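You operate a simulated robot arm through the tools that you are given. There is no shell and no other tool.

You are at the controls of a simulated robot arm. One attempt, no reset.

JOB
Plug the sink, fill it to the line and stand the blue band tumbler in it.
Fine: strainer out on the tray; the brown plug; tap shut before the tumbler goes in. Set down upright: what you pick out.

The check looks at the end state, three seconds after you hand in, the way a careful person would. Anything else that was tipped, shoved, dropped, spilled or broken makes it a failure.

ROBOT AND FRAMES
A 6-joint arm with a two-finger parallel gripper, fixed in place. Base frame: the origin is on the floor under the middle of its stand, x ahead of it, y to its left, z up; the work surface is at about z = 0.85. Readings come in m, degrees, newtons and seconds.
With the tool pointing down near the work surface it reaches from about 0.26 to 0.68 m from the base axis. Its first joint turns from -66.0 to 66.0 degrees. Payload 2.9 kg.
The tool frame sits at the grasp point between the pads (the TCP): z along the fingers, y along the line on which they close. The tips reach 0.03 m beyond it. Largest opening 0.11 m; finger width 0.02, thickness 0.01; the body of the gripper, 0.048 by 0.112 m, starts 0.055 m behind the TCP.
Orientation is that of the tool frame in the base frame, as a unit quaternion [w, x, y, z]. With the fingers straight down and closing along the base's y, the tool's x points along the base's -x, its y along +y and its z along -z.

CONTROLS
- The arm moves only by the tool move_arm. Its argument "motion" is a list of rows, each an object (a shift or turn left out is 0, a gripper value left out holds the last) with "claw": the opening, from 0 (shut) to 1 (fully open); "offset": the shift along the base's x, y, z in units of 400 mm (1.0 is 400 mm), a list of three; "angular": the turn, a rotation vector about the base's x, y, z in units of 180 degrees (1.0 is 180 degrees), a list of three. In form: [{"claw": claw, "offset": [x, y, z], "angular": [wx, wy, wz]}, ...]. A call has 1 to 20 rows; each row is the pose to reach, as a shift and turn from the pose commanded when the call began. A call with a number of a shift or a turn outside -1 to 1 is refused whole. Each row takes 0.2 s and may step no farther than 0.05 m and 8.6 degrees from the row before; otherwise, or with a gripper value out of range, the whole call is refused. Where a pose cannot be reached the arm comes as near as it can. A force on the tool above 90 N (or 10 N above the force at the start of the call, whichever is more), or a blocked arm, ends the call early, and 0.2 s more pass. The fingers move at their own pace (about 0.108 m/s each) and stop on an object; they squeeze with about 36 N. The grip force told is the motor's: it shows also when the fingers shut on nothing. Time passes only in rows, and 0.2 s behind the last, so rows that repeat a pose let the fingers close. It gives the time, the measured TCP pose, the force on the tool (base axes), the opening and the grip force at its end, in the units of the frame above (readings bear some noise), with the torque about the TCP (base axes, N m) and any sound that the robot's microphone picked up, and new pictures: "show" is both (left out), scene, wrist or none.
- Cameras (640 x 400 px; columns grow to the right, rows downward): "scene" is fixed at [0.0834, 0.4402, 1.3814]; the picture's right is [-0.71, -0.71, 0.00], its down [-0.43, 0.44, -0.79] and it looks along [0.56, -0.56, -0.62] (base axes); focal length 214 px, centre (320, 200). "wrist" rides on the gripper at [0.072, 0.017, -0.103] in the tool frame; the picture's right is [-0.23, 0.97, 0.00], its down [-0.76, -0.18, -0.62] and it looks along [-0.61, -0.14, 0.78] (tool axes); focal length 222 px, centre (320, 200). There is no depth. A picture from a camera that has moved, and an enlarged one, comes with that camera's place and axes in the base frame and with its lens.
- close_up(camera, box): a new picture of the part [left, top, right, bottom] of that camera's present view, enlarged. It takes no simulated time.
- job_done(): hands the job in; it is judged then, once.

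Nothing tells you positions but the pictures and the camera data. Unless the task says otherwise, let go and move clear before handing in.

The tools are called as a command line: name --argument value ..., lists and objects as JSON in quotes. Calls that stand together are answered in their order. move_arm: Moves the arm, as the interface text tells. Its arguments: {"type":"object","properties":{"motion":{"type":"array"},"show":{"type":"string","enum":["both","scene","wrist","none"]}},"required":["motion"]} The other tools are called the same way: close_up (camera, box) takes an enlarged picture of a part of a camera's view; job_done () hands the job in.

At the start:

```text
clock: 0.0
tcp_pos: [0.3171, -0.0111, 1.3402]
tool_rot: [0.001, 0.0, 1.0, 0.0]
wrist_force: [-0.6, 0.3, 0.6]
torque: [0.02, -0.01, 0.0]
gripper_width: 0.11
grasp_force: 0.0
```

scene: 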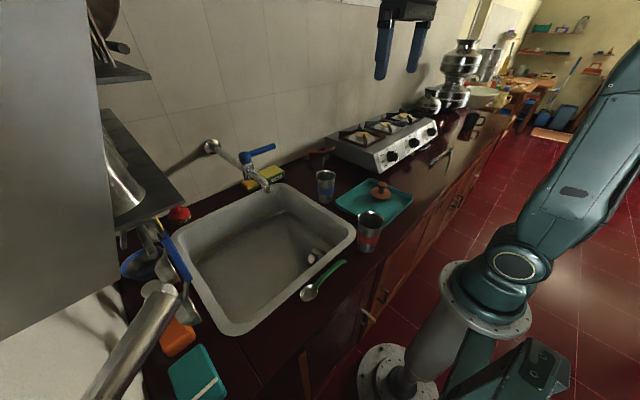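
wrist: 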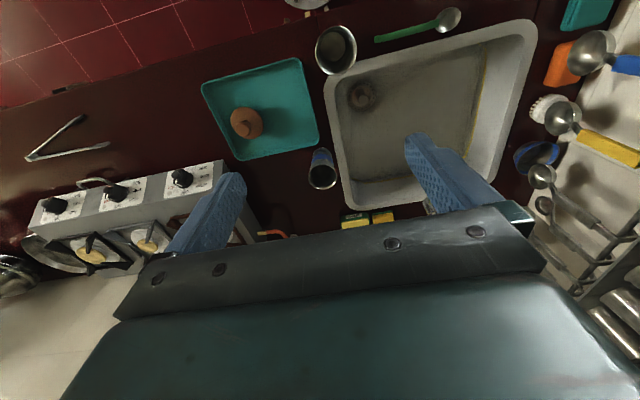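

I see a sink with a strainer in its drain, a teal tray carrying the brown plug, a blue-band tumbler behind the tray and a red-band tumbler in front. I'll take close-ups before moving anything.

close_up --camera "scene" --box '[150, 120, 450, 310]'

close_up --camera "scene" --box '[180, 130, 300, 205]'

close_up --camera "scene" --box '[280, 160, 420, 270]'

close_up --camera "wrist" --box '[180, 0, 560, 240]'

```text
2.11 times, centred on (300, 215) of scene
camera zoom: at [0.0834, 0.4402, 1.3814], right [-0.71, -0.71, 0.0], down [-0.43, 0.44, -0.79], along [0.56, -0.56, -0.62], focal length 452 px, centre (362, 168)
```

zoom: 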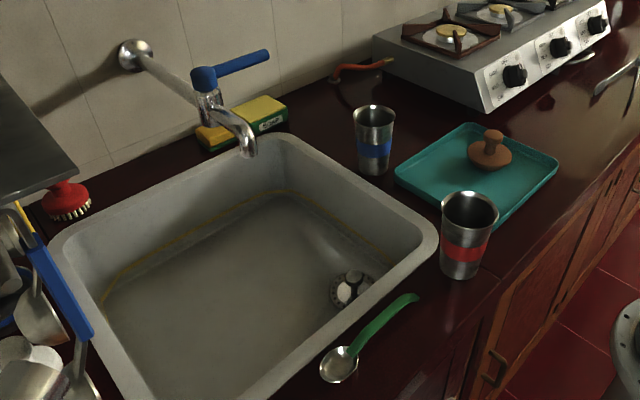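

```text
5.33 times, centred on (240, 168) of scene
camera zoom: at [0.0834, 0.4402, 1.3814], right [-0.71, -0.71, 0.0], down [-0.43, 0.44, -0.79], along [0.56, -0.56, -0.62], focal length 1144 px, centre (747, 373)
```

zoom: 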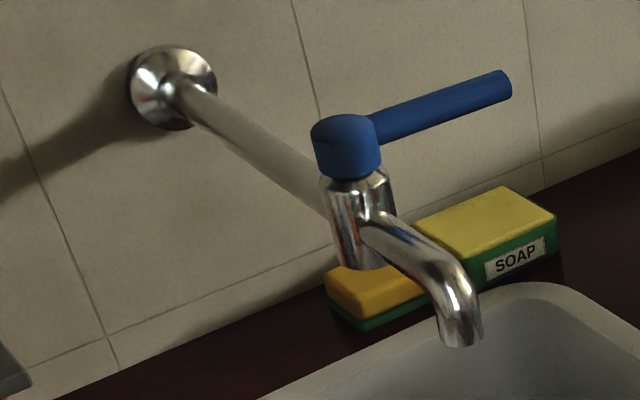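

```text
3.64 times, centred on (350, 215) of scene
camera zoom: at [0.0834, 0.4402, 1.3814], right [-0.71, -0.71, 0.0], down [-0.43, 0.44, -0.79], along [0.56, -0.56, -0.62], focal length 780 px, centre (211, 146)
```

zoom: 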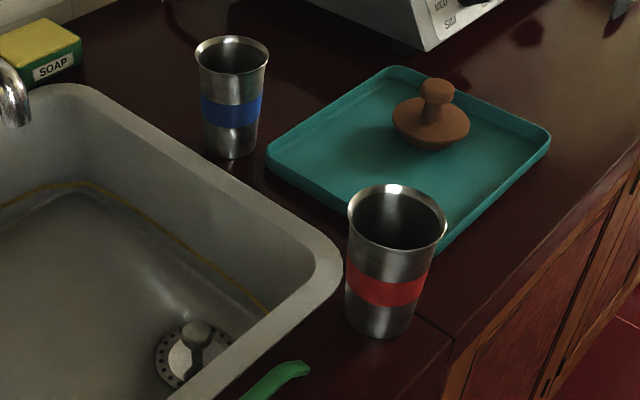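

```text
1.67 times, centred on (370, 120) of wrist
camera zoom: at [0.2446, 0.0076, 1.4438], right [0.23, 0.97, 0.0], down [0.76, -0.18, 0.62], along [0.61, -0.14, -0.78], focal length 370 px, centre (237, 333)
```

zoom: 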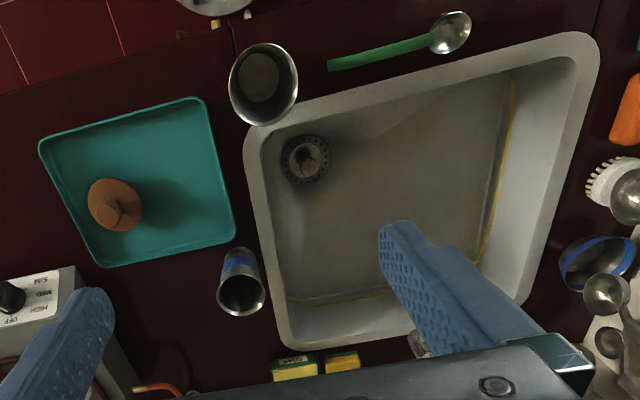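

The sink spans about x 0.36–0.77 and y 0–0.45. The drain with its strainer is near (0.45, 0.09, 0.71), the blue tumbler near (0.54, -0.05), the red tumbler near (0.29, 0.03), the plug near (0.40, -0.21), and the tap lever tip near (0.64, 0.09, 1.10). Next I move above the drain to refine its position.

move_arm --motion '[{"claw": 1, "offset": [0.033, 0.026, -0.07]}, {"offset": [0.066, 0.052, -0.14]}, {"offset": [0.1, 0.078, -0.22]}, {"offset": [0.133, 0.104, -0.29]}, {"offset": [0.166, 0.13, -0.36]}, {"offset": [0.2, 0.156, -0.43]}, {"offset": [0.233, 0.182, -0.5]}, {"offset": [0.266, 0.208, -0.57]}, {"offset": [0.3, 0.234, -0.65]}, {"offset": [0.3325, 0.26, -0.725]}]'

```text
clock: 2.2
tcp_pos: [0.4503, 0.0933, 1.052]
tool_rot: [0.001, 0.0, 1.0, 0.0]
wrist_force: [-0.1, -0.2, 0.3]
torque: [0.01, -0.02, 0.03]
gripper_width: 0.1102
grasp_force: 0.1
camera wrist: at [0.3782, 0.1117, 1.1554], right [0.23, 0.97, 0.0], down [0.76, -0.18, 0.62], along [0.61, -0.14, -0.78], focal length 222 px, centre (320, 200)
```

scene: 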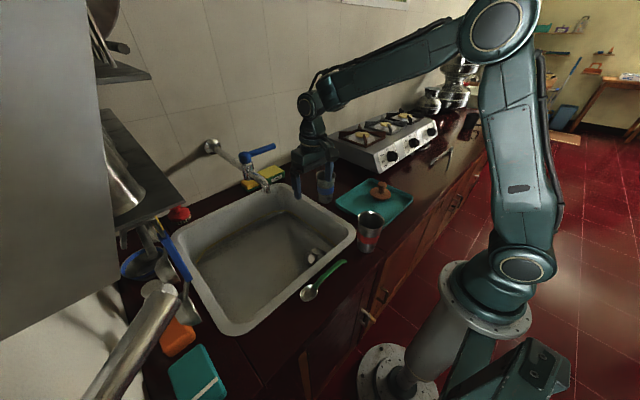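
wrist: 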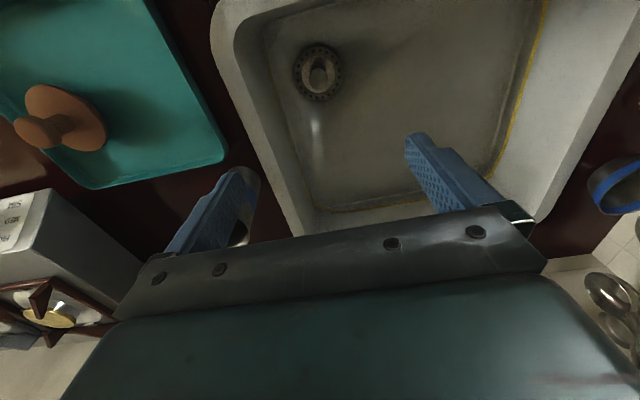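

The drain is almost straight below the tool. I'll zoom in on the strainer and the water line.

close_up --camera "wrist" --box '[270, 30, 370, 120]'

close_up --camera "scene" --box '[160, 180, 360, 330]'

close_up --camera "wrist" --box '[0, 60, 240, 210]'

close_up --camera "scene" --box '[270, 80, 350, 200]'

```text
4.44 times, centred on (320, 75) of wrist
camera zoom: at [0.3782, 0.1117, 1.1554], right [0.23, 0.97, 0.0], down [0.76, -0.18, 0.62], along [0.61, -0.14, -0.78], focal length 987 px, centre (320, 756)
```

zoom: 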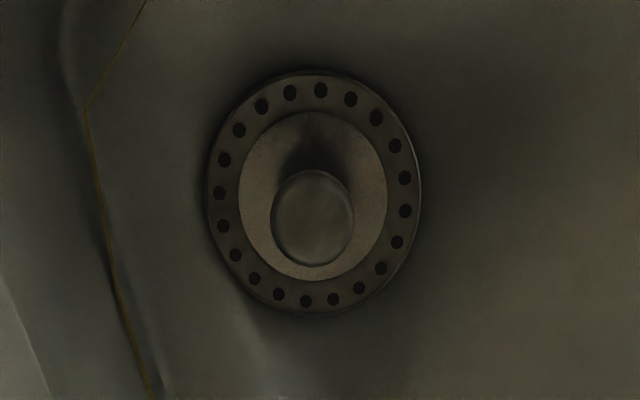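

```text
2.67 times, centred on (260, 255) of scene
camera zoom: at [0.0834, 0.4402, 1.3813], right [-0.71, -0.71, 0.0], down [-0.43, 0.44, -0.79], along [0.56, -0.56, -0.62], focal length 572 px, centre (480, 53)
```

zoom: 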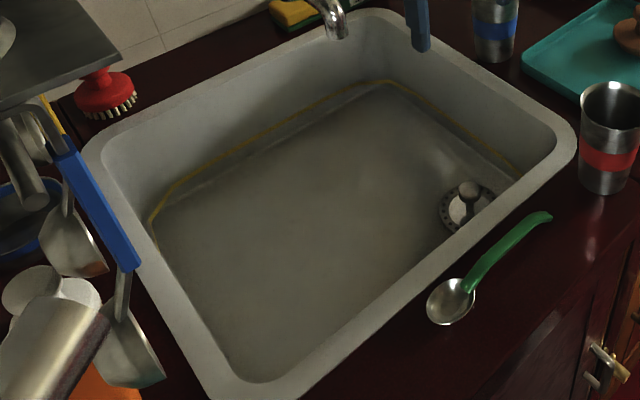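

```text
2.67 times, centred on (120, 135) of wrist
camera zoom: at [0.3782, 0.1117, 1.1554], right [0.23, 0.97, 0.0], down [0.76, -0.18, 0.62], along [0.61, -0.14, -0.78], focal length 592 px, centre (853, 373)
```

zoom: 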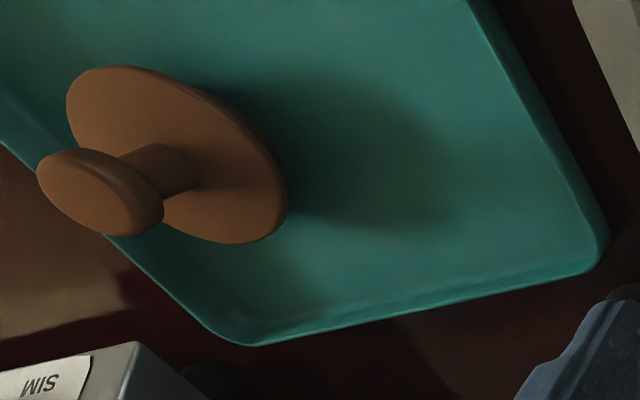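

```text
3.33 times, centred on (310, 140) of scene
camera zoom: at [0.0834, 0.4402, 1.3813], right [-0.71, -0.71, 0.0], down [-0.43, 0.44, -0.79], along [0.56, -0.56, -0.62], focal length 715 px, centre (353, 400)
```

zoom: 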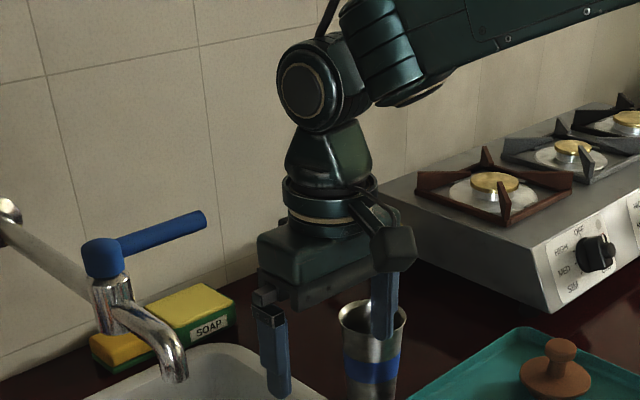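

Before descending I'll check the clearance from the sink walls on the right and near sides.

close_up --camera "wrist" --box '[200, 0, 440, 150]'

move_arm --motion '[{"angular": [0, 0, -0.045]}, {"angular": [0, 0, -0.09]}, {"angular": [0, 0, -0.135]}, {"angular": [0, 0, -0.18]}, {"angular": [0, 0, -0.225]}, {"angular": [0, 0, -0.27]}, {"angular": [0, 0, -0.315]}, {"angular": [0, 0, -0.36]}, {"angular": [0, 0, -0.405]}, {"angular": [0, 0, -0.45]}, {"angular": [0, 0, -0.5]}]'

```text
2.67 times, centred on (320, 75) of wrist
camera zoom: at [0.3782, 0.1117, 1.1554], right [0.23, 0.97, 0.0], down [0.76, -0.18, 0.62], along [0.61, -0.14, -0.78], focal length 592 px, centre (320, 533)
```

zoom: 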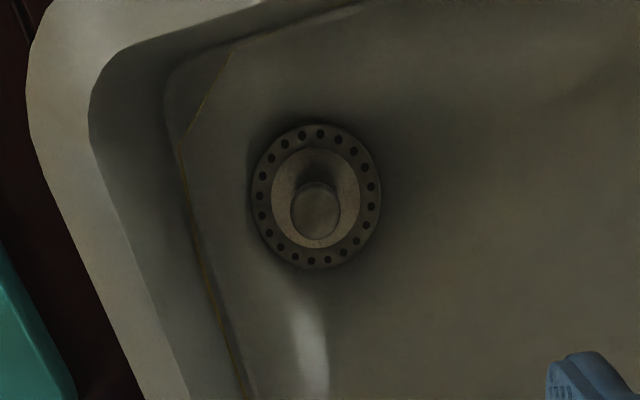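

```text
refused: row 11 steps farther than a row can; nothing moved
```

The right inner edge is near y≈0.01 and the near inner edge near x≈0.36. I'll turn the tool -90° so the wrist camera hangs over the middle of the sink.

move_arm --motion '[{"claw": 0.6, "angular": [0, 0, -0.045]}, {"angular": [0, 0, -0.09]}, {"angular": [0, 0, -0.135]}, {"angular": [0, 0, -0.18]}, {"angular": [0, 0, -0.225]}, {"angular": [0, 0, -0.27]}, {"angular": [0, 0, -0.315]}, {"angular": [0, 0, -0.36]}, {"angular": [0, 0, -0.405]}, {"angular": [0, 0, -0.45]}, {"angular": [0, 0, -0.475]}, {"angular": [0, 0, -0.5]}]'

```text
clock: 4.8
tcp_pos: [0.4502, 0.0943, 1.0506]
tool_rot: [0.001, 0.708, 0.706, -0.001]
wrist_force: [0.5, -0.4, -0.9]
torque: [-0.03, 0.01, -0.01]
gripper_width: 0.066
grasp_force: 0.1
camera wrist: at [0.4673, 0.1674, 1.1535], right [0.97, -0.23, 0.0], down [-0.18, -0.76, 0.62], along [-0.14, -0.61, -0.78], focal length 222 px, centre (320, 200)
```

scene: 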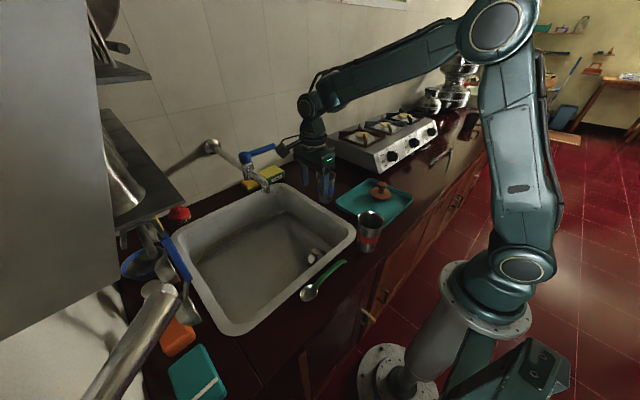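
wrist: 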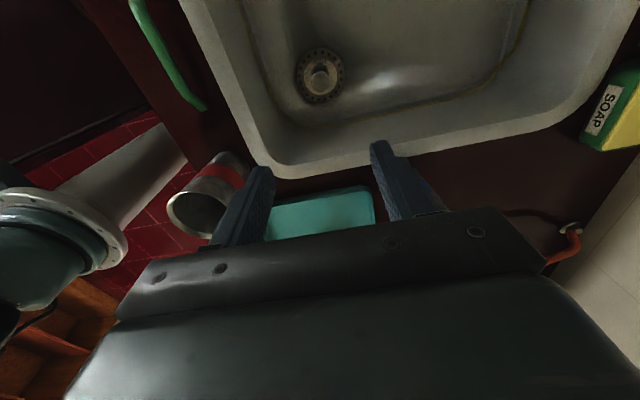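

close_up --camera "wrist" --box '[270, 30, 370, 120]'

```text
4.44 times, centred on (320, 75) of wrist
camera zoom: at [0.4673, 0.1674, 1.1535], right [0.97, -0.23, 0.0], down [-0.18, -0.76, 0.62], along [-0.14, -0.61, -0.78], focal length 987 px, centre (320, 756)
```

zoom: 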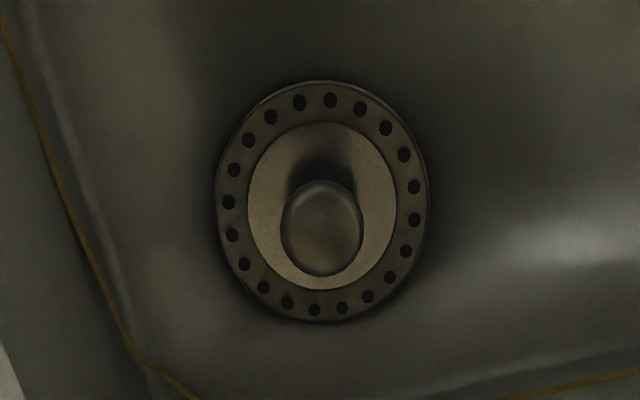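

The strainer knob is directly under the tool. I'll descend to z≈0.80 and look again.

move_arm --motion '[{"offset": [0, 0, -0.09]}, {"offset": [0, 0, -0.18]}, {"offset": [0, 0, -0.27]}, {"offset": [0, 0, -0.36]}, {"offset": [0, 0, -0.45]}, {"offset": [0, 0, -0.54]}, {"offset": [0, 0, -0.6]}]'

```text
clock: 6.4
tcp_pos: [0.4505, 0.093, 0.8105]
tool_rot: [0.001, 0.707, 0.707, -0.001]
wrist_force: [-1.1, 0.8, -0.9]
torque: [0.0, 0.01, -0.04]
gripper_width: 0.0661
grasp_force: 0.0
camera wrist: at [0.4684, 0.167, 0.9126], right [0.97, -0.23, 0.0], down [-0.18, -0.76, 0.62], along [-0.14, -0.61, -0.78], focal length 222 px, centre (320, 200)
```

scene: 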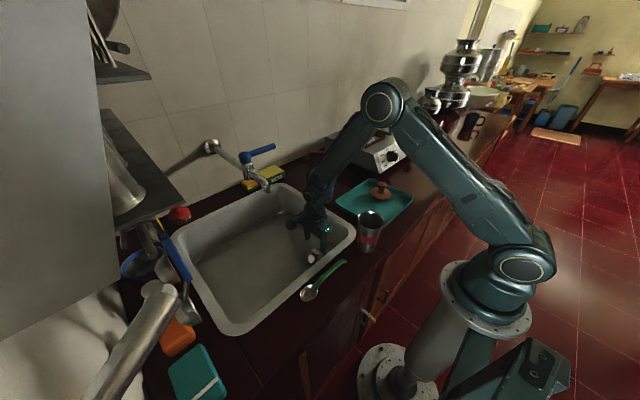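
wrist: 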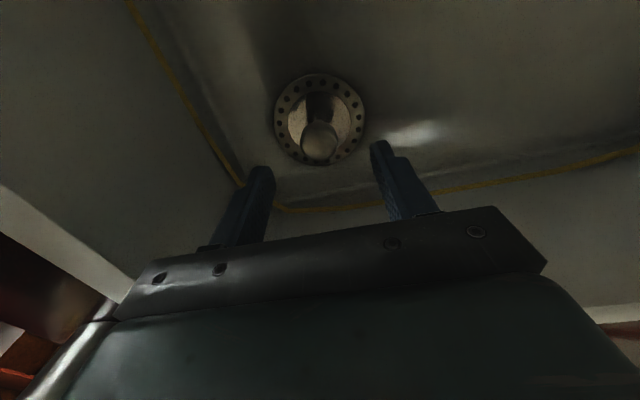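

move_arm --motion '[{"offset": [0, 0.002, -0.06]}, {"offset": [0, 0.003, -0.12]}, {"offset": [0, 0.003, -0.16]}, {"offset": [0, 0.003, -0.182]}]'

close_up --camera "wrist" --box '[220, 100, 440, 240]'

```text
clock: 7.4
tcp_pos: [0.4507, 0.0946, 0.738]
tool_rot: [0.001, 0.707, 0.708, -0.001]
wrist_force: [0.3, -0.2, 0.2]
torque: [-0.01, 0.0, 0.02]
gripper_width: 0.0663
grasp_force: 0.0
camera wrist: at [0.4676, 0.1695, 0.8413], right [0.97, -0.23, 0.0], down [-0.18, -0.76, 0.62], along [-0.14, -0.61, -0.78], focal length 222 px, centre (320, 200)
```

scene: 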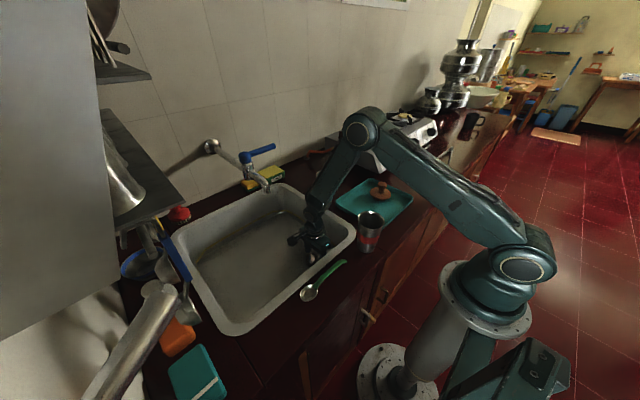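
wrist: 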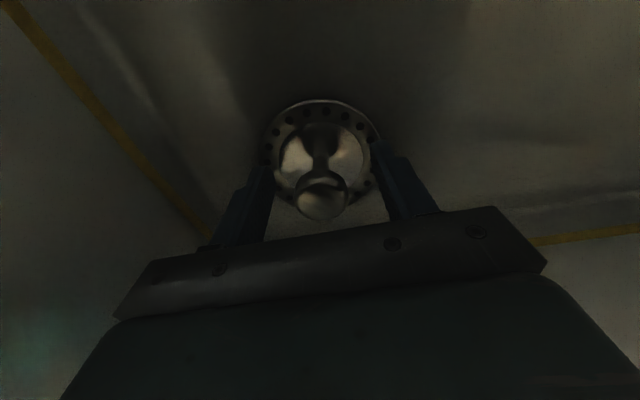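

```text
2.86 times, centred on (330, 170) of wrist
camera zoom: at [0.4676, 0.1695, 0.8413], right [0.97, -0.23, 0.0], down [-0.18, -0.76, 0.62], along [-0.14, -0.61, -0.78], focal length 635 px, centre (291, 286)
```

zoom: 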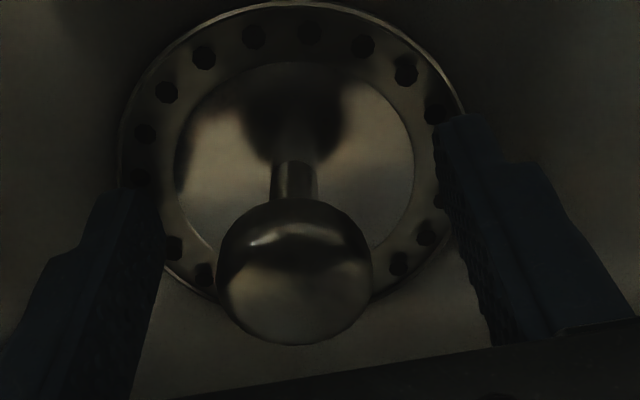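

The knob is a ball on a stem, with its centre a few millimetres above the TCP. I'll raise slightly and close on it.

move_arm --motion '[{"offset": [0, 0.001, 0.009]}, {"claw": 0.3, "offset": [0, 0.001, 0.009]}, {"claw": 0.1, "offset": [0, 0.001, 0.009]}, {"claw": 0.1, "offset": [0, 0.001, 0.009]}, {"claw": 0.1, "offset": [0, 0.001, 0.009]}]'

close_up --camera "wrist" --box '[220, 100, 440, 240]'

```text
clock: 8.6
tcp_pos: [0.4498, 0.0957, 0.7418]
tool_rot: [0.0, 0.707, 0.707, 0.0]
wrist_force: [0.1, 0.2, -0.4]
torque: [-0.01, 0.04, 0.01]
gripper_width: 0.0309
grasp_force: 36.1
camera wrist: at [0.4674, 0.1699, 0.8447], right [0.97, -0.23, 0.0], down [-0.18, -0.76, 0.62], along [-0.14, -0.61, -0.78], focal length 222 px, centre (320, 200)
```

scene: 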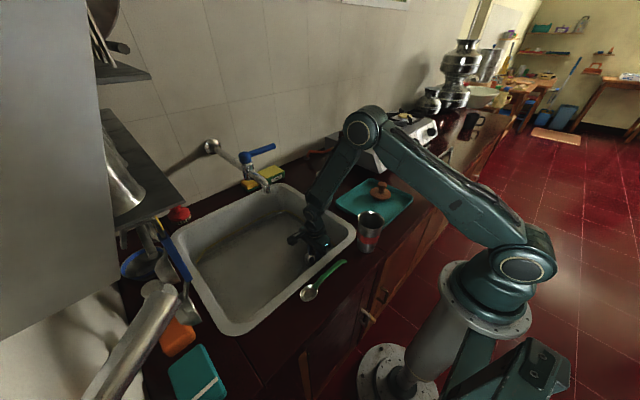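
wrist: 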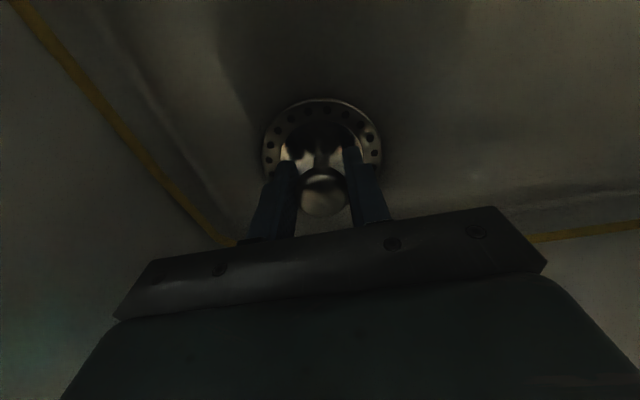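

```text
2.86 times, centred on (330, 170) of wrist
camera zoom: at [0.4674, 0.1699, 0.8447], right [0.97, -0.23, 0.0], down [-0.18, -0.76, 0.62], along [-0.14, -0.61, -0.78], focal length 635 px, centre (291, 286)
```

zoom: 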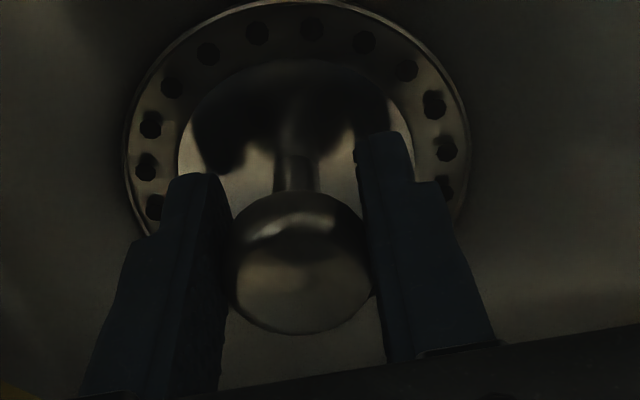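

The strainer is gripped at 31 mm. Now I lift it straight up and look at it.

move_arm --motion '[{"offset": [0, 0, 0.02]}, {"offset": [0, 0, 0.06]}, {"offset": [0, 0, 0.12]}, {"offset": [0, 0, 0.2]}, {"offset": [0, 0, 0.3]}, {"offset": [0, 0, 0.4]}, {"offset": [0, 0, 0.5]}, {"offset": [0, 0, 0.6]}, {"offset": [0, 0, 0.7]}, {"offset": [0, 0, 0.775]}]'

close_up --camera "scene" --box '[270, 140, 430, 240]'

close_up --camera "wrist" --box '[220, 60, 440, 240]'

```text
clock: 10.8
tcp_pos: [0.4494, 0.0963, 1.0511]
tool_rot: [0.0, 0.707, 0.707, -0.001]
wrist_force: [-0.5, -0.1, 0.2]
torque: [0.01, 0.0, 0.03]
gripper_width: 0.0111
grasp_force: 0.1
camera wrist: at [0.4663, 0.1706, 1.154], right [0.97, -0.23, 0.0], down [-0.18, -0.76, 0.62], along [-0.14, -0.61, -0.78], focal length 222 px, centre (320, 200)
```

scene: 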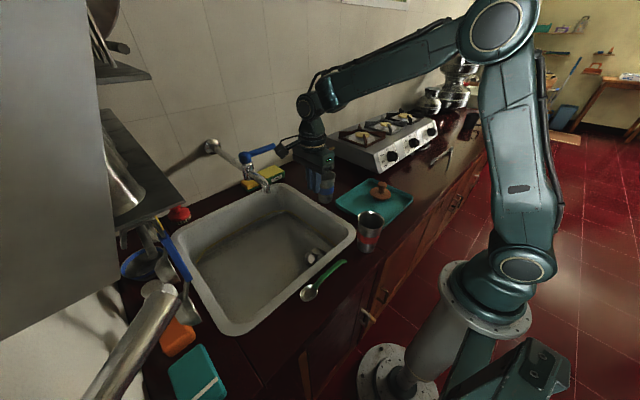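
wrist: 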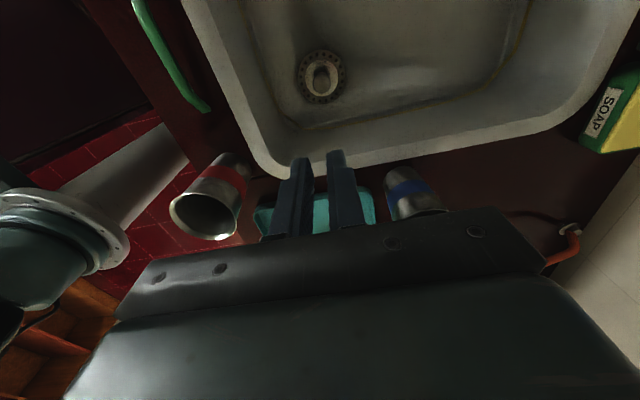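

```text
4.00 times, centred on (350, 190) of scene
camera zoom: at [0.0834, 0.4402, 1.3814], right [-0.71, -0.71, 0.0], down [-0.43, 0.44, -0.79], along [0.56, -0.56, -0.62], focal length 858 px, centre (200, 240)
```

zoom: 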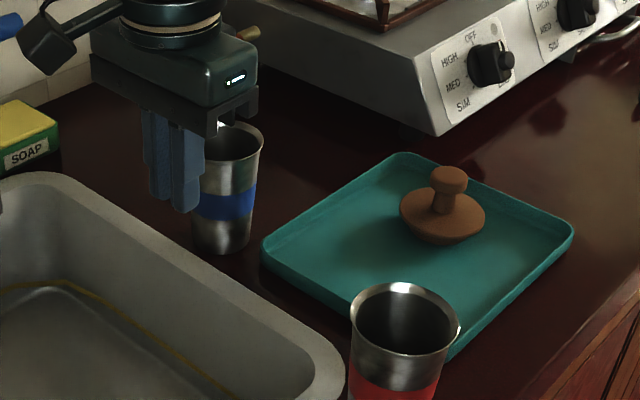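

```text
2.22 times, centred on (330, 150) of wrist
camera zoom: at [0.4663, 0.1706, 1.154], right [0.97, -0.23, 0.0], down [-0.18, -0.76, 0.62], along [-0.14, -0.61, -0.78], focal length 494 px, centre (298, 311)
```

zoom: 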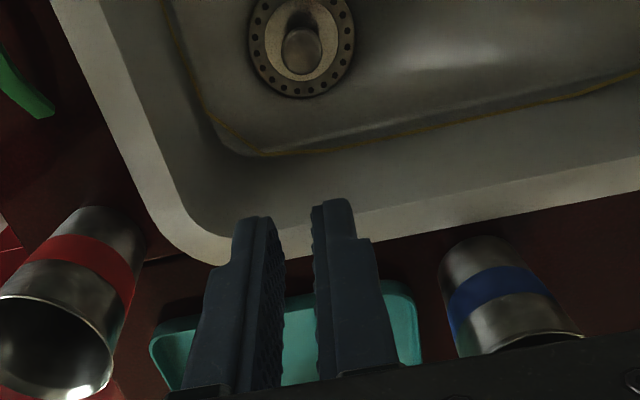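

The fingers came up empty: the grip slipped off the ball and the strainer is still in the drain. I'll check its pose before trying again.

close_up --camera "wrist" --box '[270, 30, 370, 120]'

close_up --camera "scene" --box '[290, 235, 340, 275]'

```text
4.44 times, centred on (320, 75) of wrist
camera zoom: at [0.4663, 0.1706, 1.154], right [0.97, -0.23, 0.0], down [-0.18, -0.76, 0.62], along [-0.14, -0.61, -0.78], focal length 987 px, centre (320, 756)
```

zoom: 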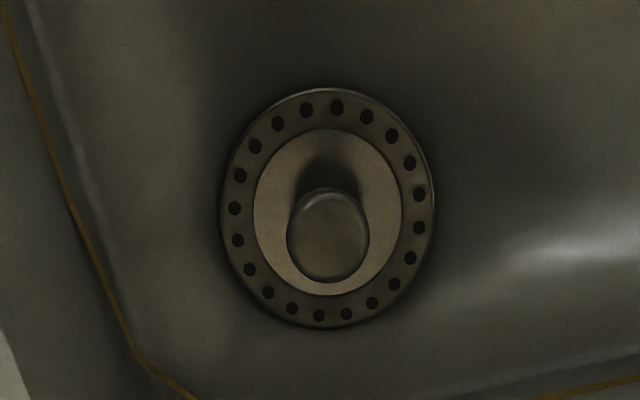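

```text
10.00 times, centred on (315, 255) of scene
camera zoom: at [0.0834, 0.4402, 1.3814], right [-0.71, -0.71, 0.0], down [-0.43, 0.44, -0.79], along [0.56, -0.56, -0.62], focal length 2145 px, centre (370, -350)
```

zoom: 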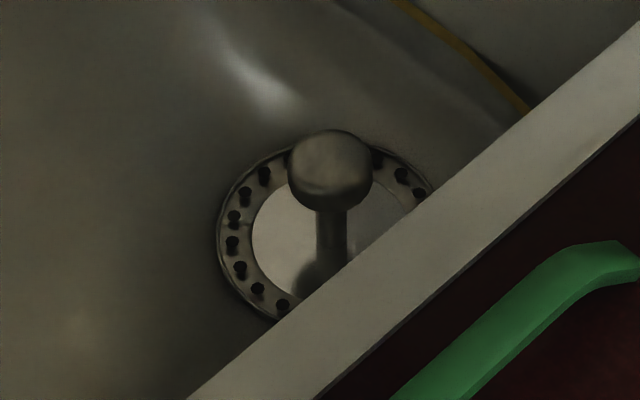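

The strainer sits as before. I'll go back down with the fingers half open, grip again slightly lower, and lift very slowly while reading the force.

move_arm --motion '[{"claw": 0.55, "offset": [0, 0, -0.1]}, {"offset": [0, 0, -0.2]}, {"offset": [0, 0, -0.3]}, {"offset": [0, 0, -0.4]}, {"offset": [0, 0, -0.5]}, {"offset": [0, 0, -0.6]}, {"offset": [0, 0, -0.7]}, {"offset": [0, 0, -0.75]}, {"offset": [0, 0, -0.775]}, {"offset": [0, 0, -0.7875]}, {"offset": [0, 0, -0.7875]}]' --show "wrist"

close_up --camera "wrist" --box '[220, 100, 440, 240]'

```text
clock: 13.2
tcp_pos: [0.4499, 0.0944, 0.7367]
tool_rot: [0.0, 0.707, 0.707, 0.0]
wrist_force: [0.1, -1.1, 0.5]
torque: [-0.03, 0.02, -0.02]
gripper_width: 0.0606
grasp_force: 0.1
camera wrist: at [0.4677, 0.1682, 0.8393], right [0.97, -0.23, 0.0], down [-0.18, -0.76, 0.62], along [-0.14, -0.61, -0.78], focal length 222 px, centre (320, 200)
```

wrist: 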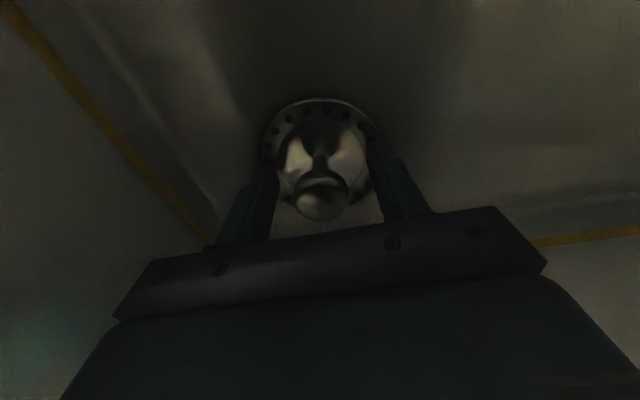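

```text
2.86 times, centred on (330, 170) of wrist
camera zoom: at [0.4677, 0.1682, 0.8393], right [0.97, -0.23, 0.0], down [-0.18, -0.76, 0.62], along [-0.14, -0.61, -0.78], focal length 635 px, centre (291, 286)
```

zoom: 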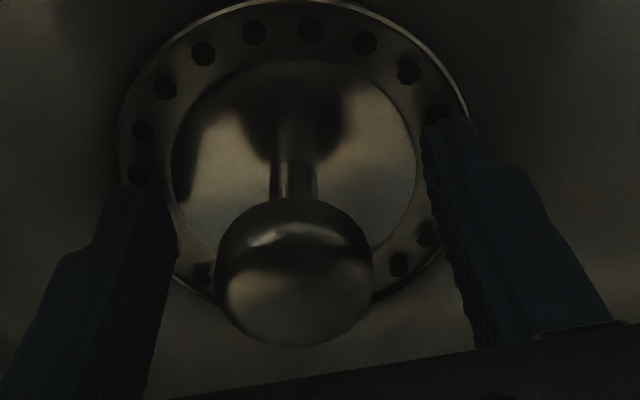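

move_arm --motion '[{"claw": 0.3, "offset": [0, 0, 0.01]}, {"claw": 0, "offset": [0, 0, 0.01]}, {"claw": 0, "offset": [0, 0, 0.01]}, {"claw": 0, "offset": [0, 0, 0.01]}, {"claw": 0, "offset": [0, 0, 0.01]}, {"claw": 0, "offset": [0, 0, 0.015]}]' --show "wrist"

```text
clock: 14.6
tcp_pos: [0.4501, 0.0941, 0.7437]
tool_rot: [0.0, 0.707, 0.707, -0.001]
wrist_force: [-0.1, 0.4, -1.0]
torque: [0.0, -0.03, 0.02]
gripper_width: 0.0307
grasp_force: 36.3
camera wrist: at [0.4676, 0.1688, 0.8455], right [0.97, -0.23, 0.0], down [-0.18, -0.76, 0.62], along [-0.14, -0.61, -0.78], focal length 222 px, centre (320, 200)
```

wrist: 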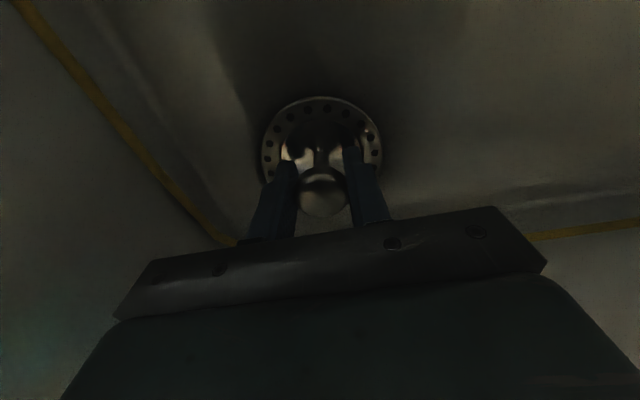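

move_arm --motion '[{"offset": [0, 0, 0.004]}, {"offset": [0, 0, 0.008]}, {"offset": [0, 0, 0.012]}]' --show "wrist"

close_up --camera "wrist" --box '[220, 80, 440, 240]'

```text
clock: 15.4
tcp_pos: [0.4496, 0.0949, 0.747]
tool_rot: [0.0, 0.707, 0.707, -0.001]
wrist_force: [0.1, 0.6, -0.6]
torque: [-0.01, 0.03, -0.01]
gripper_width: 0.0306
grasp_force: 36.1
camera wrist: at [0.4675, 0.1692, 0.8503], right [0.97, -0.23, 0.0], down [-0.18, -0.76, 0.62], along [-0.14, -0.61, -0.78], focal length 222 px, centre (320, 200)
```

wrist: 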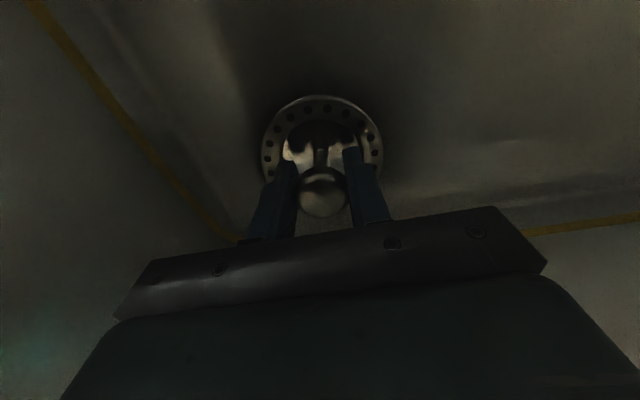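

```text
2.50 times, centred on (330, 160) of wrist
camera zoom: at [0.4675, 0.1692, 0.8503], right [0.97, -0.23, 0.0], down [-0.18, -0.76, 0.62], along [-0.14, -0.61, -0.78], focal length 555 px, centre (295, 300)
```

zoom: 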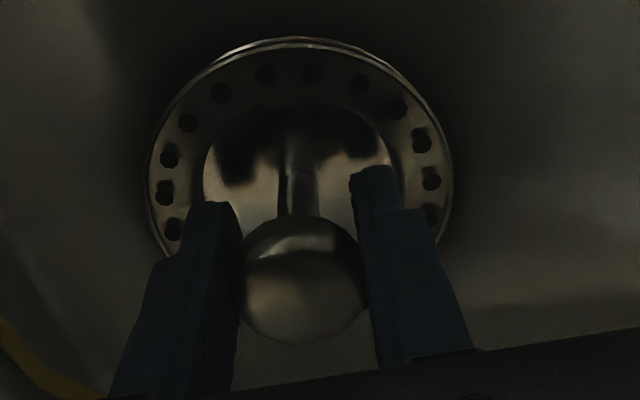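

This time the strainer is following the grip. I'll keep lifting slowly.

move_arm --motion '[{"offset": [0, 0, 0.006]}, {"offset": [0, 0, 0.012]}, {"offset": [0, 0, 0.018]}, {"offset": [0, 0, 0.024]}, {"offset": [0, 0, 0.03]}, {"offset": [0, 0, 0.036]}, {"offset": [0, 0, 0.042]}, {"offset": [0, 0, 0.048]}]' --show "both"

close_up --camera "wrist" --box '[220, 80, 440, 240]'

close_up --camera "scene" --box '[280, 205, 350, 275]'

```text
clock: 17.2
tcp_pos: [0.449, 0.0938, 0.7669]
tool_rot: [0.0, 0.707, 0.707, -0.001]
wrist_force: [-0.2, 0.1, -1.1]
torque: [0.01, -0.03, -0.03]
gripper_width: 0.0308
grasp_force: 35.9
camera wrist: at [0.4669, 0.1686, 0.8695], right [0.97, -0.23, 0.0], down [-0.18, -0.76, 0.62], along [-0.14, -0.61, -0.78], focal length 222 px, centre (320, 200)
```

scene: 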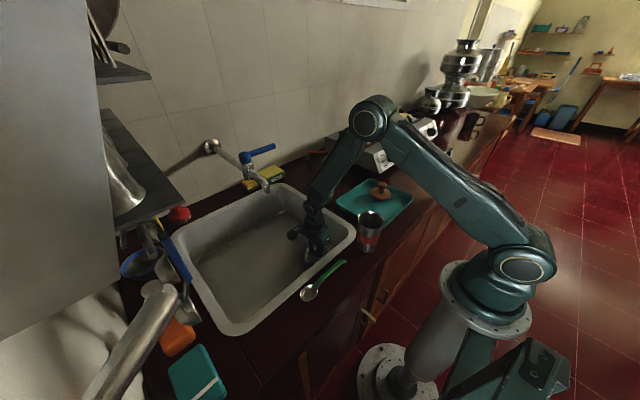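
wrist: 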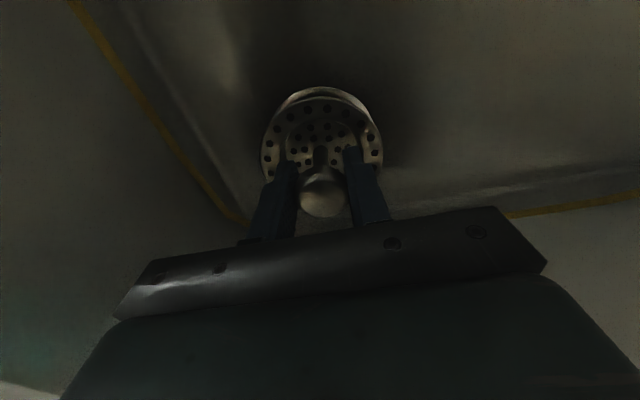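

```text
2.50 times, centred on (330, 160) of wrist
camera zoom: at [0.4669, 0.1686, 0.8695], right [0.97, -0.23, 0.0], down [-0.18, -0.76, 0.62], along [-0.14, -0.61, -0.78], focal length 555 px, centre (295, 300)
```

zoom: 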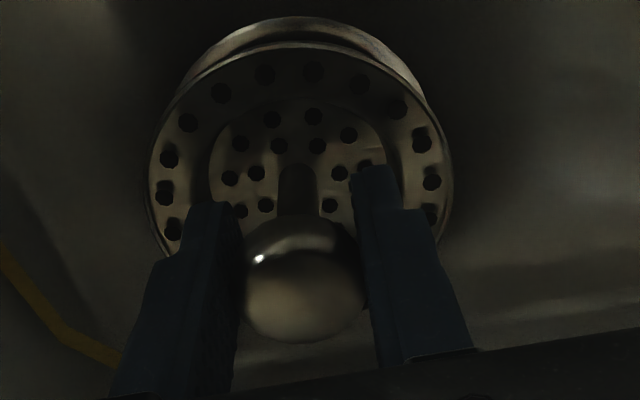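

```text
5.71 times, centred on (315, 240) of scene
camera zoom: at [0.0834, 0.4402, 1.3814], right [-0.71, -0.71, 0.0], down [-0.43, 0.44, -0.79], along [0.56, -0.56, -0.62], focal length 1226 px, centre (349, -29)
```

zoom: 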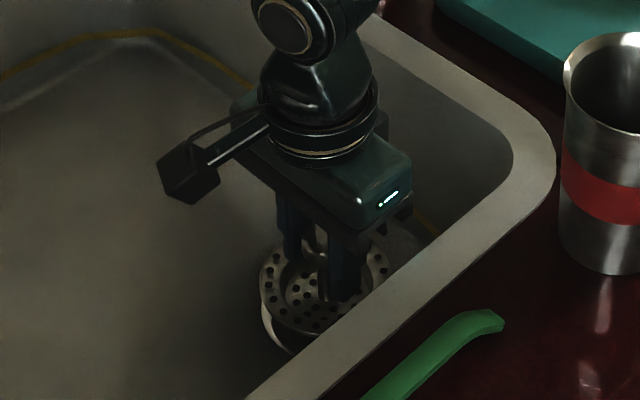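

The strainer is a perforated basket and it is coming out cleanly. I'll continue up at a gentle pace.

move_arm --motion '[{"offset": [0, 0, 0.01]}, {"offset": [0, 0, 0.025]}, {"offset": [0, 0, 0.045]}, {"offset": [0, 0, 0.07]}, {"offset": [0, 0, 0.1]}, {"offset": [0, 0, 0.13]}, {"offset": [0, 0, 0.16]}, {"offset": [0, 0, 0.19]}, {"offset": [0, 0, 0.22]}, {"offset": [0, 0, 0.25]}, {"offset": [0, 0, 0.28]}, {"offset": [0, 0, 0.31]}, {"offset": [0, 0, 0.34]}, {"offset": [0, 0, 0.37]}, {"offset": [0, 0, 0.4]}, {"offset": [0, 0, 0.43]}, {"offset": [0, 0, 0.46]}, {"offset": [0, 0, 0.49]}, {"offset": [0, 0, 0.515]}, {"offset": [0, 0, 0.53]}]' --show "both"

close_up --camera "scene" --box '[280, 120, 370, 240]'

close_up --camera "wrist" --box '[220, 40, 440, 240]'

```text
clock: 21.4
tcp_pos: [0.45, 0.0952, 0.9794]
tool_rot: [0.0, 0.707, 0.707, -0.001]
wrist_force: [-0.7, 0.1, -1.2]
torque: [0.03, 0.0, 0.02]
gripper_width: 0.0307
grasp_force: 35.3
camera wrist: at [0.4673, 0.1694, 1.0821], right [0.97, -0.23, 0.0], down [-0.18, -0.76, 0.62], along [-0.14, -0.61, -0.78], focal length 222 px, centre (320, 200)
```

scene: 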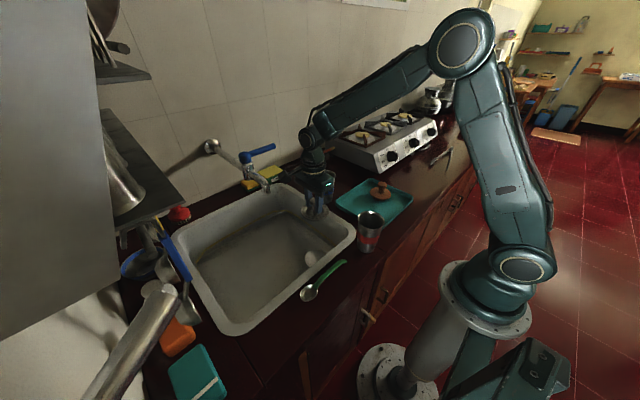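
wrist: 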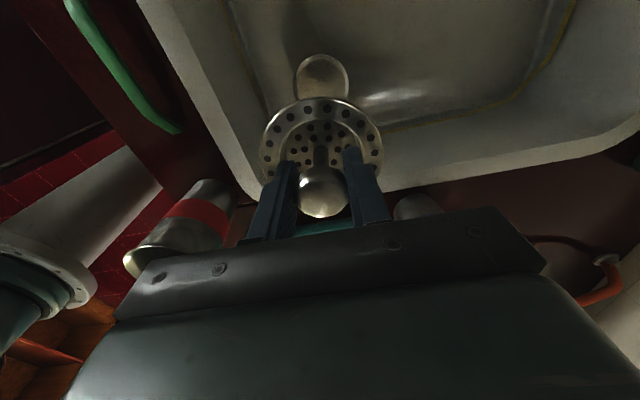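

```text
3.33 times, centred on (325, 180) of scene
camera zoom: at [0.0834, 0.4402, 1.3814], right [-0.71, -0.71, 0.0], down [-0.43, 0.44, -0.79], along [0.56, -0.56, -0.62], focal length 715 px, centre (303, 267)
```

zoom: 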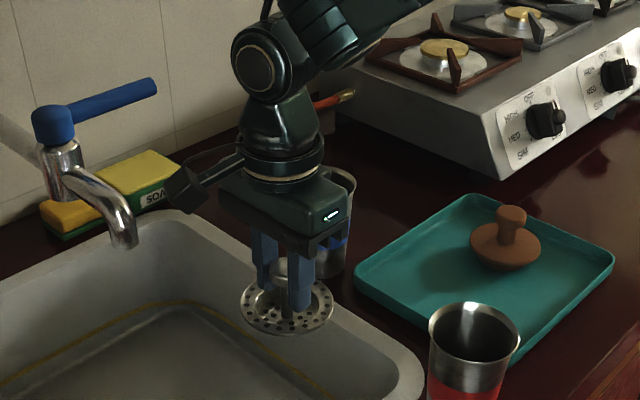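

```text
2.00 times, centred on (330, 140) of wrist
camera zoom: at [0.4673, 0.1694, 1.0821], right [0.97, -0.23, 0.0], down [-0.18, -0.76, 0.62], along [-0.14, -0.61, -0.78], focal length 444 px, centre (300, 320)
```

zoom: 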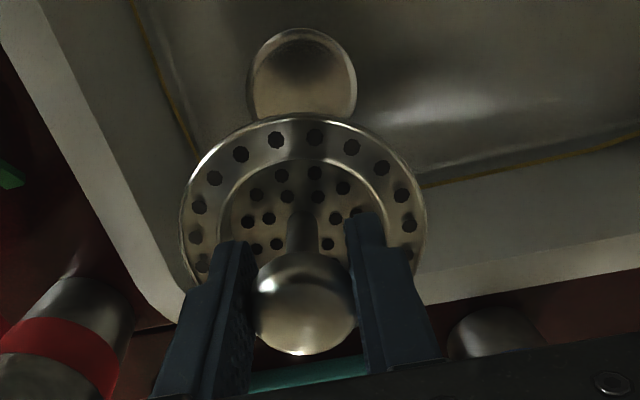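

The basket is firmly held. I'll raise a little more and carry it slowly over to the free part of the tray, near (0.445, -0.12).

move_arm --motion '[{"offset": [0, 0, 0.02]}, {"offset": [0, 0, 0.05]}, {"offset": [0, 0, 0.08]}, {"offset": [0, 0, 0.11]}, {"offset": [0, 0, 0.125]}, {"offset": [0, -0.02, 0.125]}, {"offset": [-0.002, -0.06, 0.125]}, {"offset": [-0.004, -0.11, 0.125]}, {"offset": [-0.006, -0.16, 0.125]}, {"offset": [-0.008, -0.21, 0.125]}, {"offset": [-0.01, -0.26, 0.125]}, {"offset": [-0.0125, -0.31, 0.125]}, {"offset": [-0.0125, -0.36, 0.125]}, {"offset": [-0.0125, -0.41, 0.125]}, {"offset": [-0.0125, -0.46, 0.125]}, {"offset": [-0.0125, -0.5, 0.125]}, {"offset": [-0.0125, -0.53, 0.125]}, {"offset": [-0.0125, -0.5425, 0.125]}]' --show "both"

close_up --camera "scene" --box '[300, 100, 440, 240]'

close_up --camera "wrist" --box '[140, 0, 500, 240]'

```text
clock: 25.2
tcp_pos: [0.4456, -0.1227, 1.0289]
tool_rot: [0.0, 0.707, 0.707, -0.001]
wrist_force: [0.7, -0.1, -1.3]
torque: [-0.02, -0.02, 0.01]
gripper_width: 0.0309
grasp_force: 36.2
camera wrist: at [0.4626, -0.0483, 1.132], right [0.97, -0.23, 0.0], down [-0.18, -0.76, 0.62], along [-0.14, -0.61, -0.78], focal length 222 px, centre (320, 200)
```

scene: 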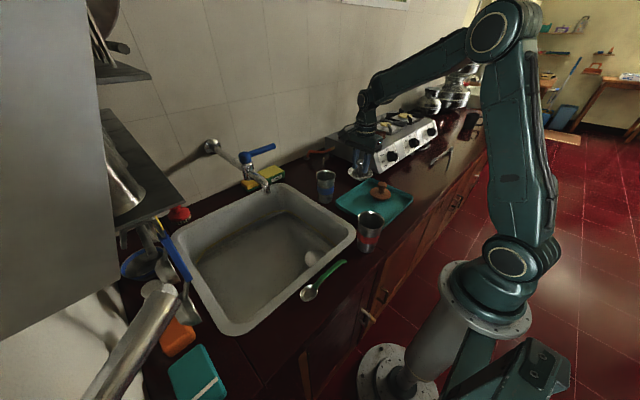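
wrist: 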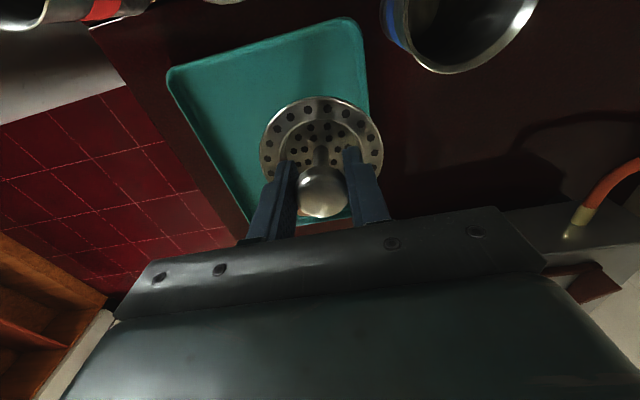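

```text
2.86 times, centred on (370, 170) of scene
camera zoom: at [0.0834, 0.4402, 1.3814], right [-0.71, -0.71, 0.0], down [-0.43, 0.44, -0.79], along [0.56, -0.56, -0.62], focal length 613 px, centre (177, 286)
```

zoom: 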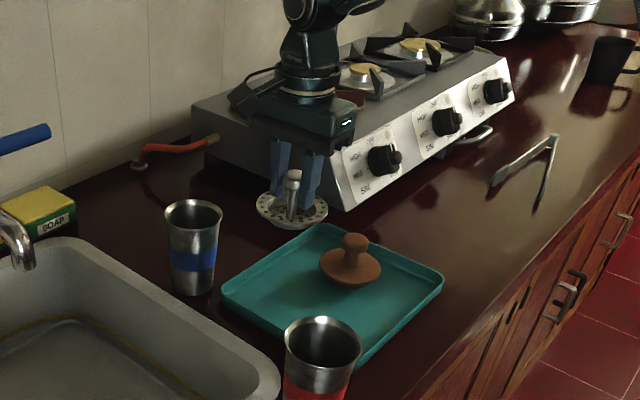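

```text
1.67 times, centred on (320, 120) of wrist
camera zoom: at [0.4626, -0.0483, 1.132], right [0.97, -0.23, 0.0], down [-0.18, -0.76, 0.62], along [-0.14, -0.61, -0.78], focal length 370 px, centre (320, 333)
```

zoom: 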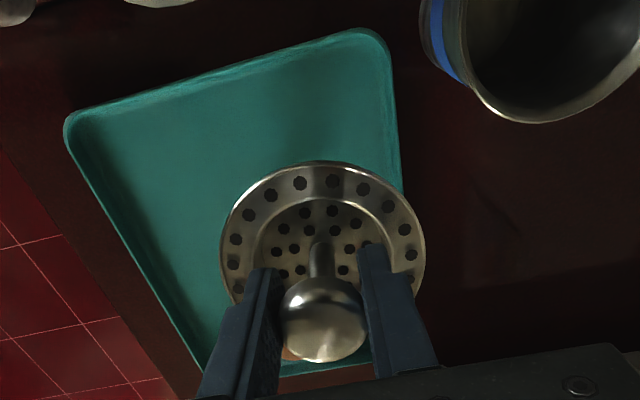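

The tray's corners are near (0.50, -0.06) and (0.30, -0.05), and the plug is near (0.40, -0.217). I'll shift the strainer to about (0.435, -0.115) and lower partway to judge the basket depth.

move_arm --motion '[{"offset": [-0.01, 0.008, -0.02]}, {"offset": [-0.02, 0.015, -0.06]}, {"offset": [-0.0265, 0.019, -0.11]}, {"offset": [-0.0265, 0.019, -0.15]}, {"offset": [-0.0265, 0.019, -0.18]}, {"offset": [-0.0265, 0.019, -0.2]}]' --show "both"

close_up --camera "scene" --box '[320, 140, 420, 220]'

close_up --camera "wrist" --box '[140, 0, 500, 240]'

```text
clock: 26.6
tcp_pos: [0.4346, -0.1155, 0.9477]
tool_rot: [0.0, 0.707, 0.707, -0.001]
wrist_force: [0.1, -0.5, -1.1]
torque: [-0.01, 0.0, 0.0]
gripper_width: 0.0308
grasp_force: 36.6
camera wrist: at [0.4512, -0.0408, 1.0512], right [0.97, -0.23, 0.0], down [-0.18, -0.76, 0.62], along [-0.14, -0.61, -0.78], focal length 222 px, centre (320, 200)
```

scene: 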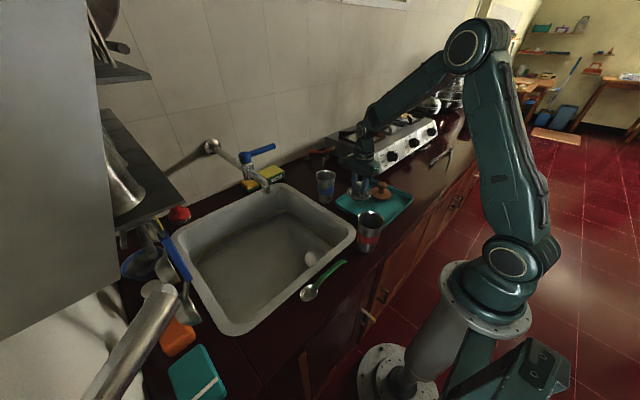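
wrist: 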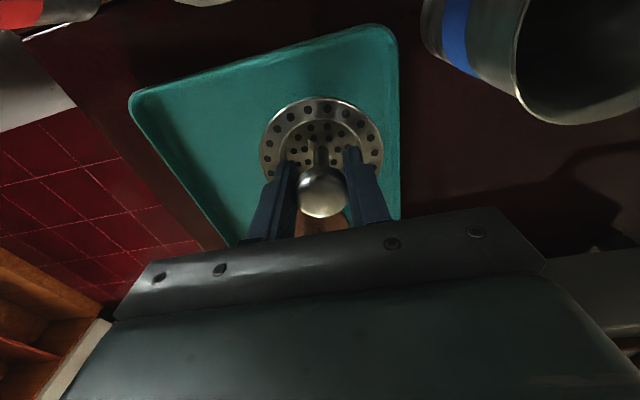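

```text
5.00 times, centred on (370, 180) of scene
camera zoom: at [0.0834, 0.4402, 1.3814], right [-0.71, -0.71, 0.0], down [-0.43, 0.44, -0.79], along [0.56, -0.56, -0.62], focal length 1072 px, centre (70, 300)
```

zoom: 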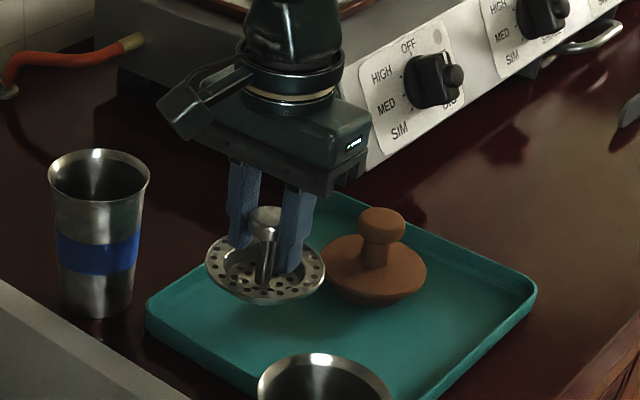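

```text
1.67 times, centred on (320, 120) of wrist
camera zoom: at [0.4512, -0.0408, 1.0512], right [0.97, -0.23, 0.0], down [-0.18, -0.76, 0.62], along [-0.14, -0.61, -0.78], focal length 370 px, centre (320, 333)
```

zoom: 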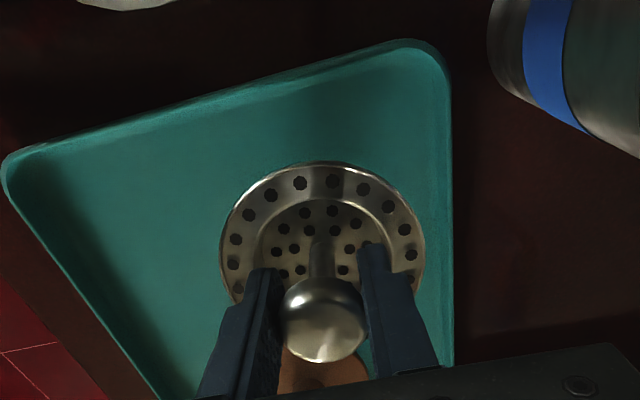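

move_arm --motion '[{"offset": [0, 0, -0.02]}, {"offset": [0, 0, -0.04]}, {"offset": [0, 0, -0.055]}, {"offset": [0, 0, -0.0625]}]' --show "none"

close_up --camera "scene" --box '[330, 160, 410, 220]'

```text
clock: 27.6
tcp_pos: [0.4334, -0.1146, 0.9235]
tool_rot: [0.001, 0.707, 0.707, -0.001]
wrist_force: [0.6, 0.2, -1.0]
torque: [0.01, 0.01, 0.01]
gripper_width: 0.0306
grasp_force: 36.2
```

```text
6.67 times, centred on (370, 190) of scene
camera zoom: at [0.0834, 0.4402, 1.3814], right [-0.71, -0.71, 0.0], down [-0.43, 0.44, -0.79], along [0.56, -0.56, -0.62], focal length 1430 px, centre (-13, 267)
```

zoom: 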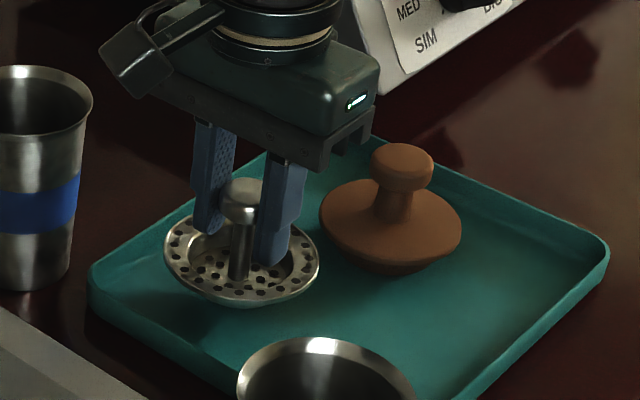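

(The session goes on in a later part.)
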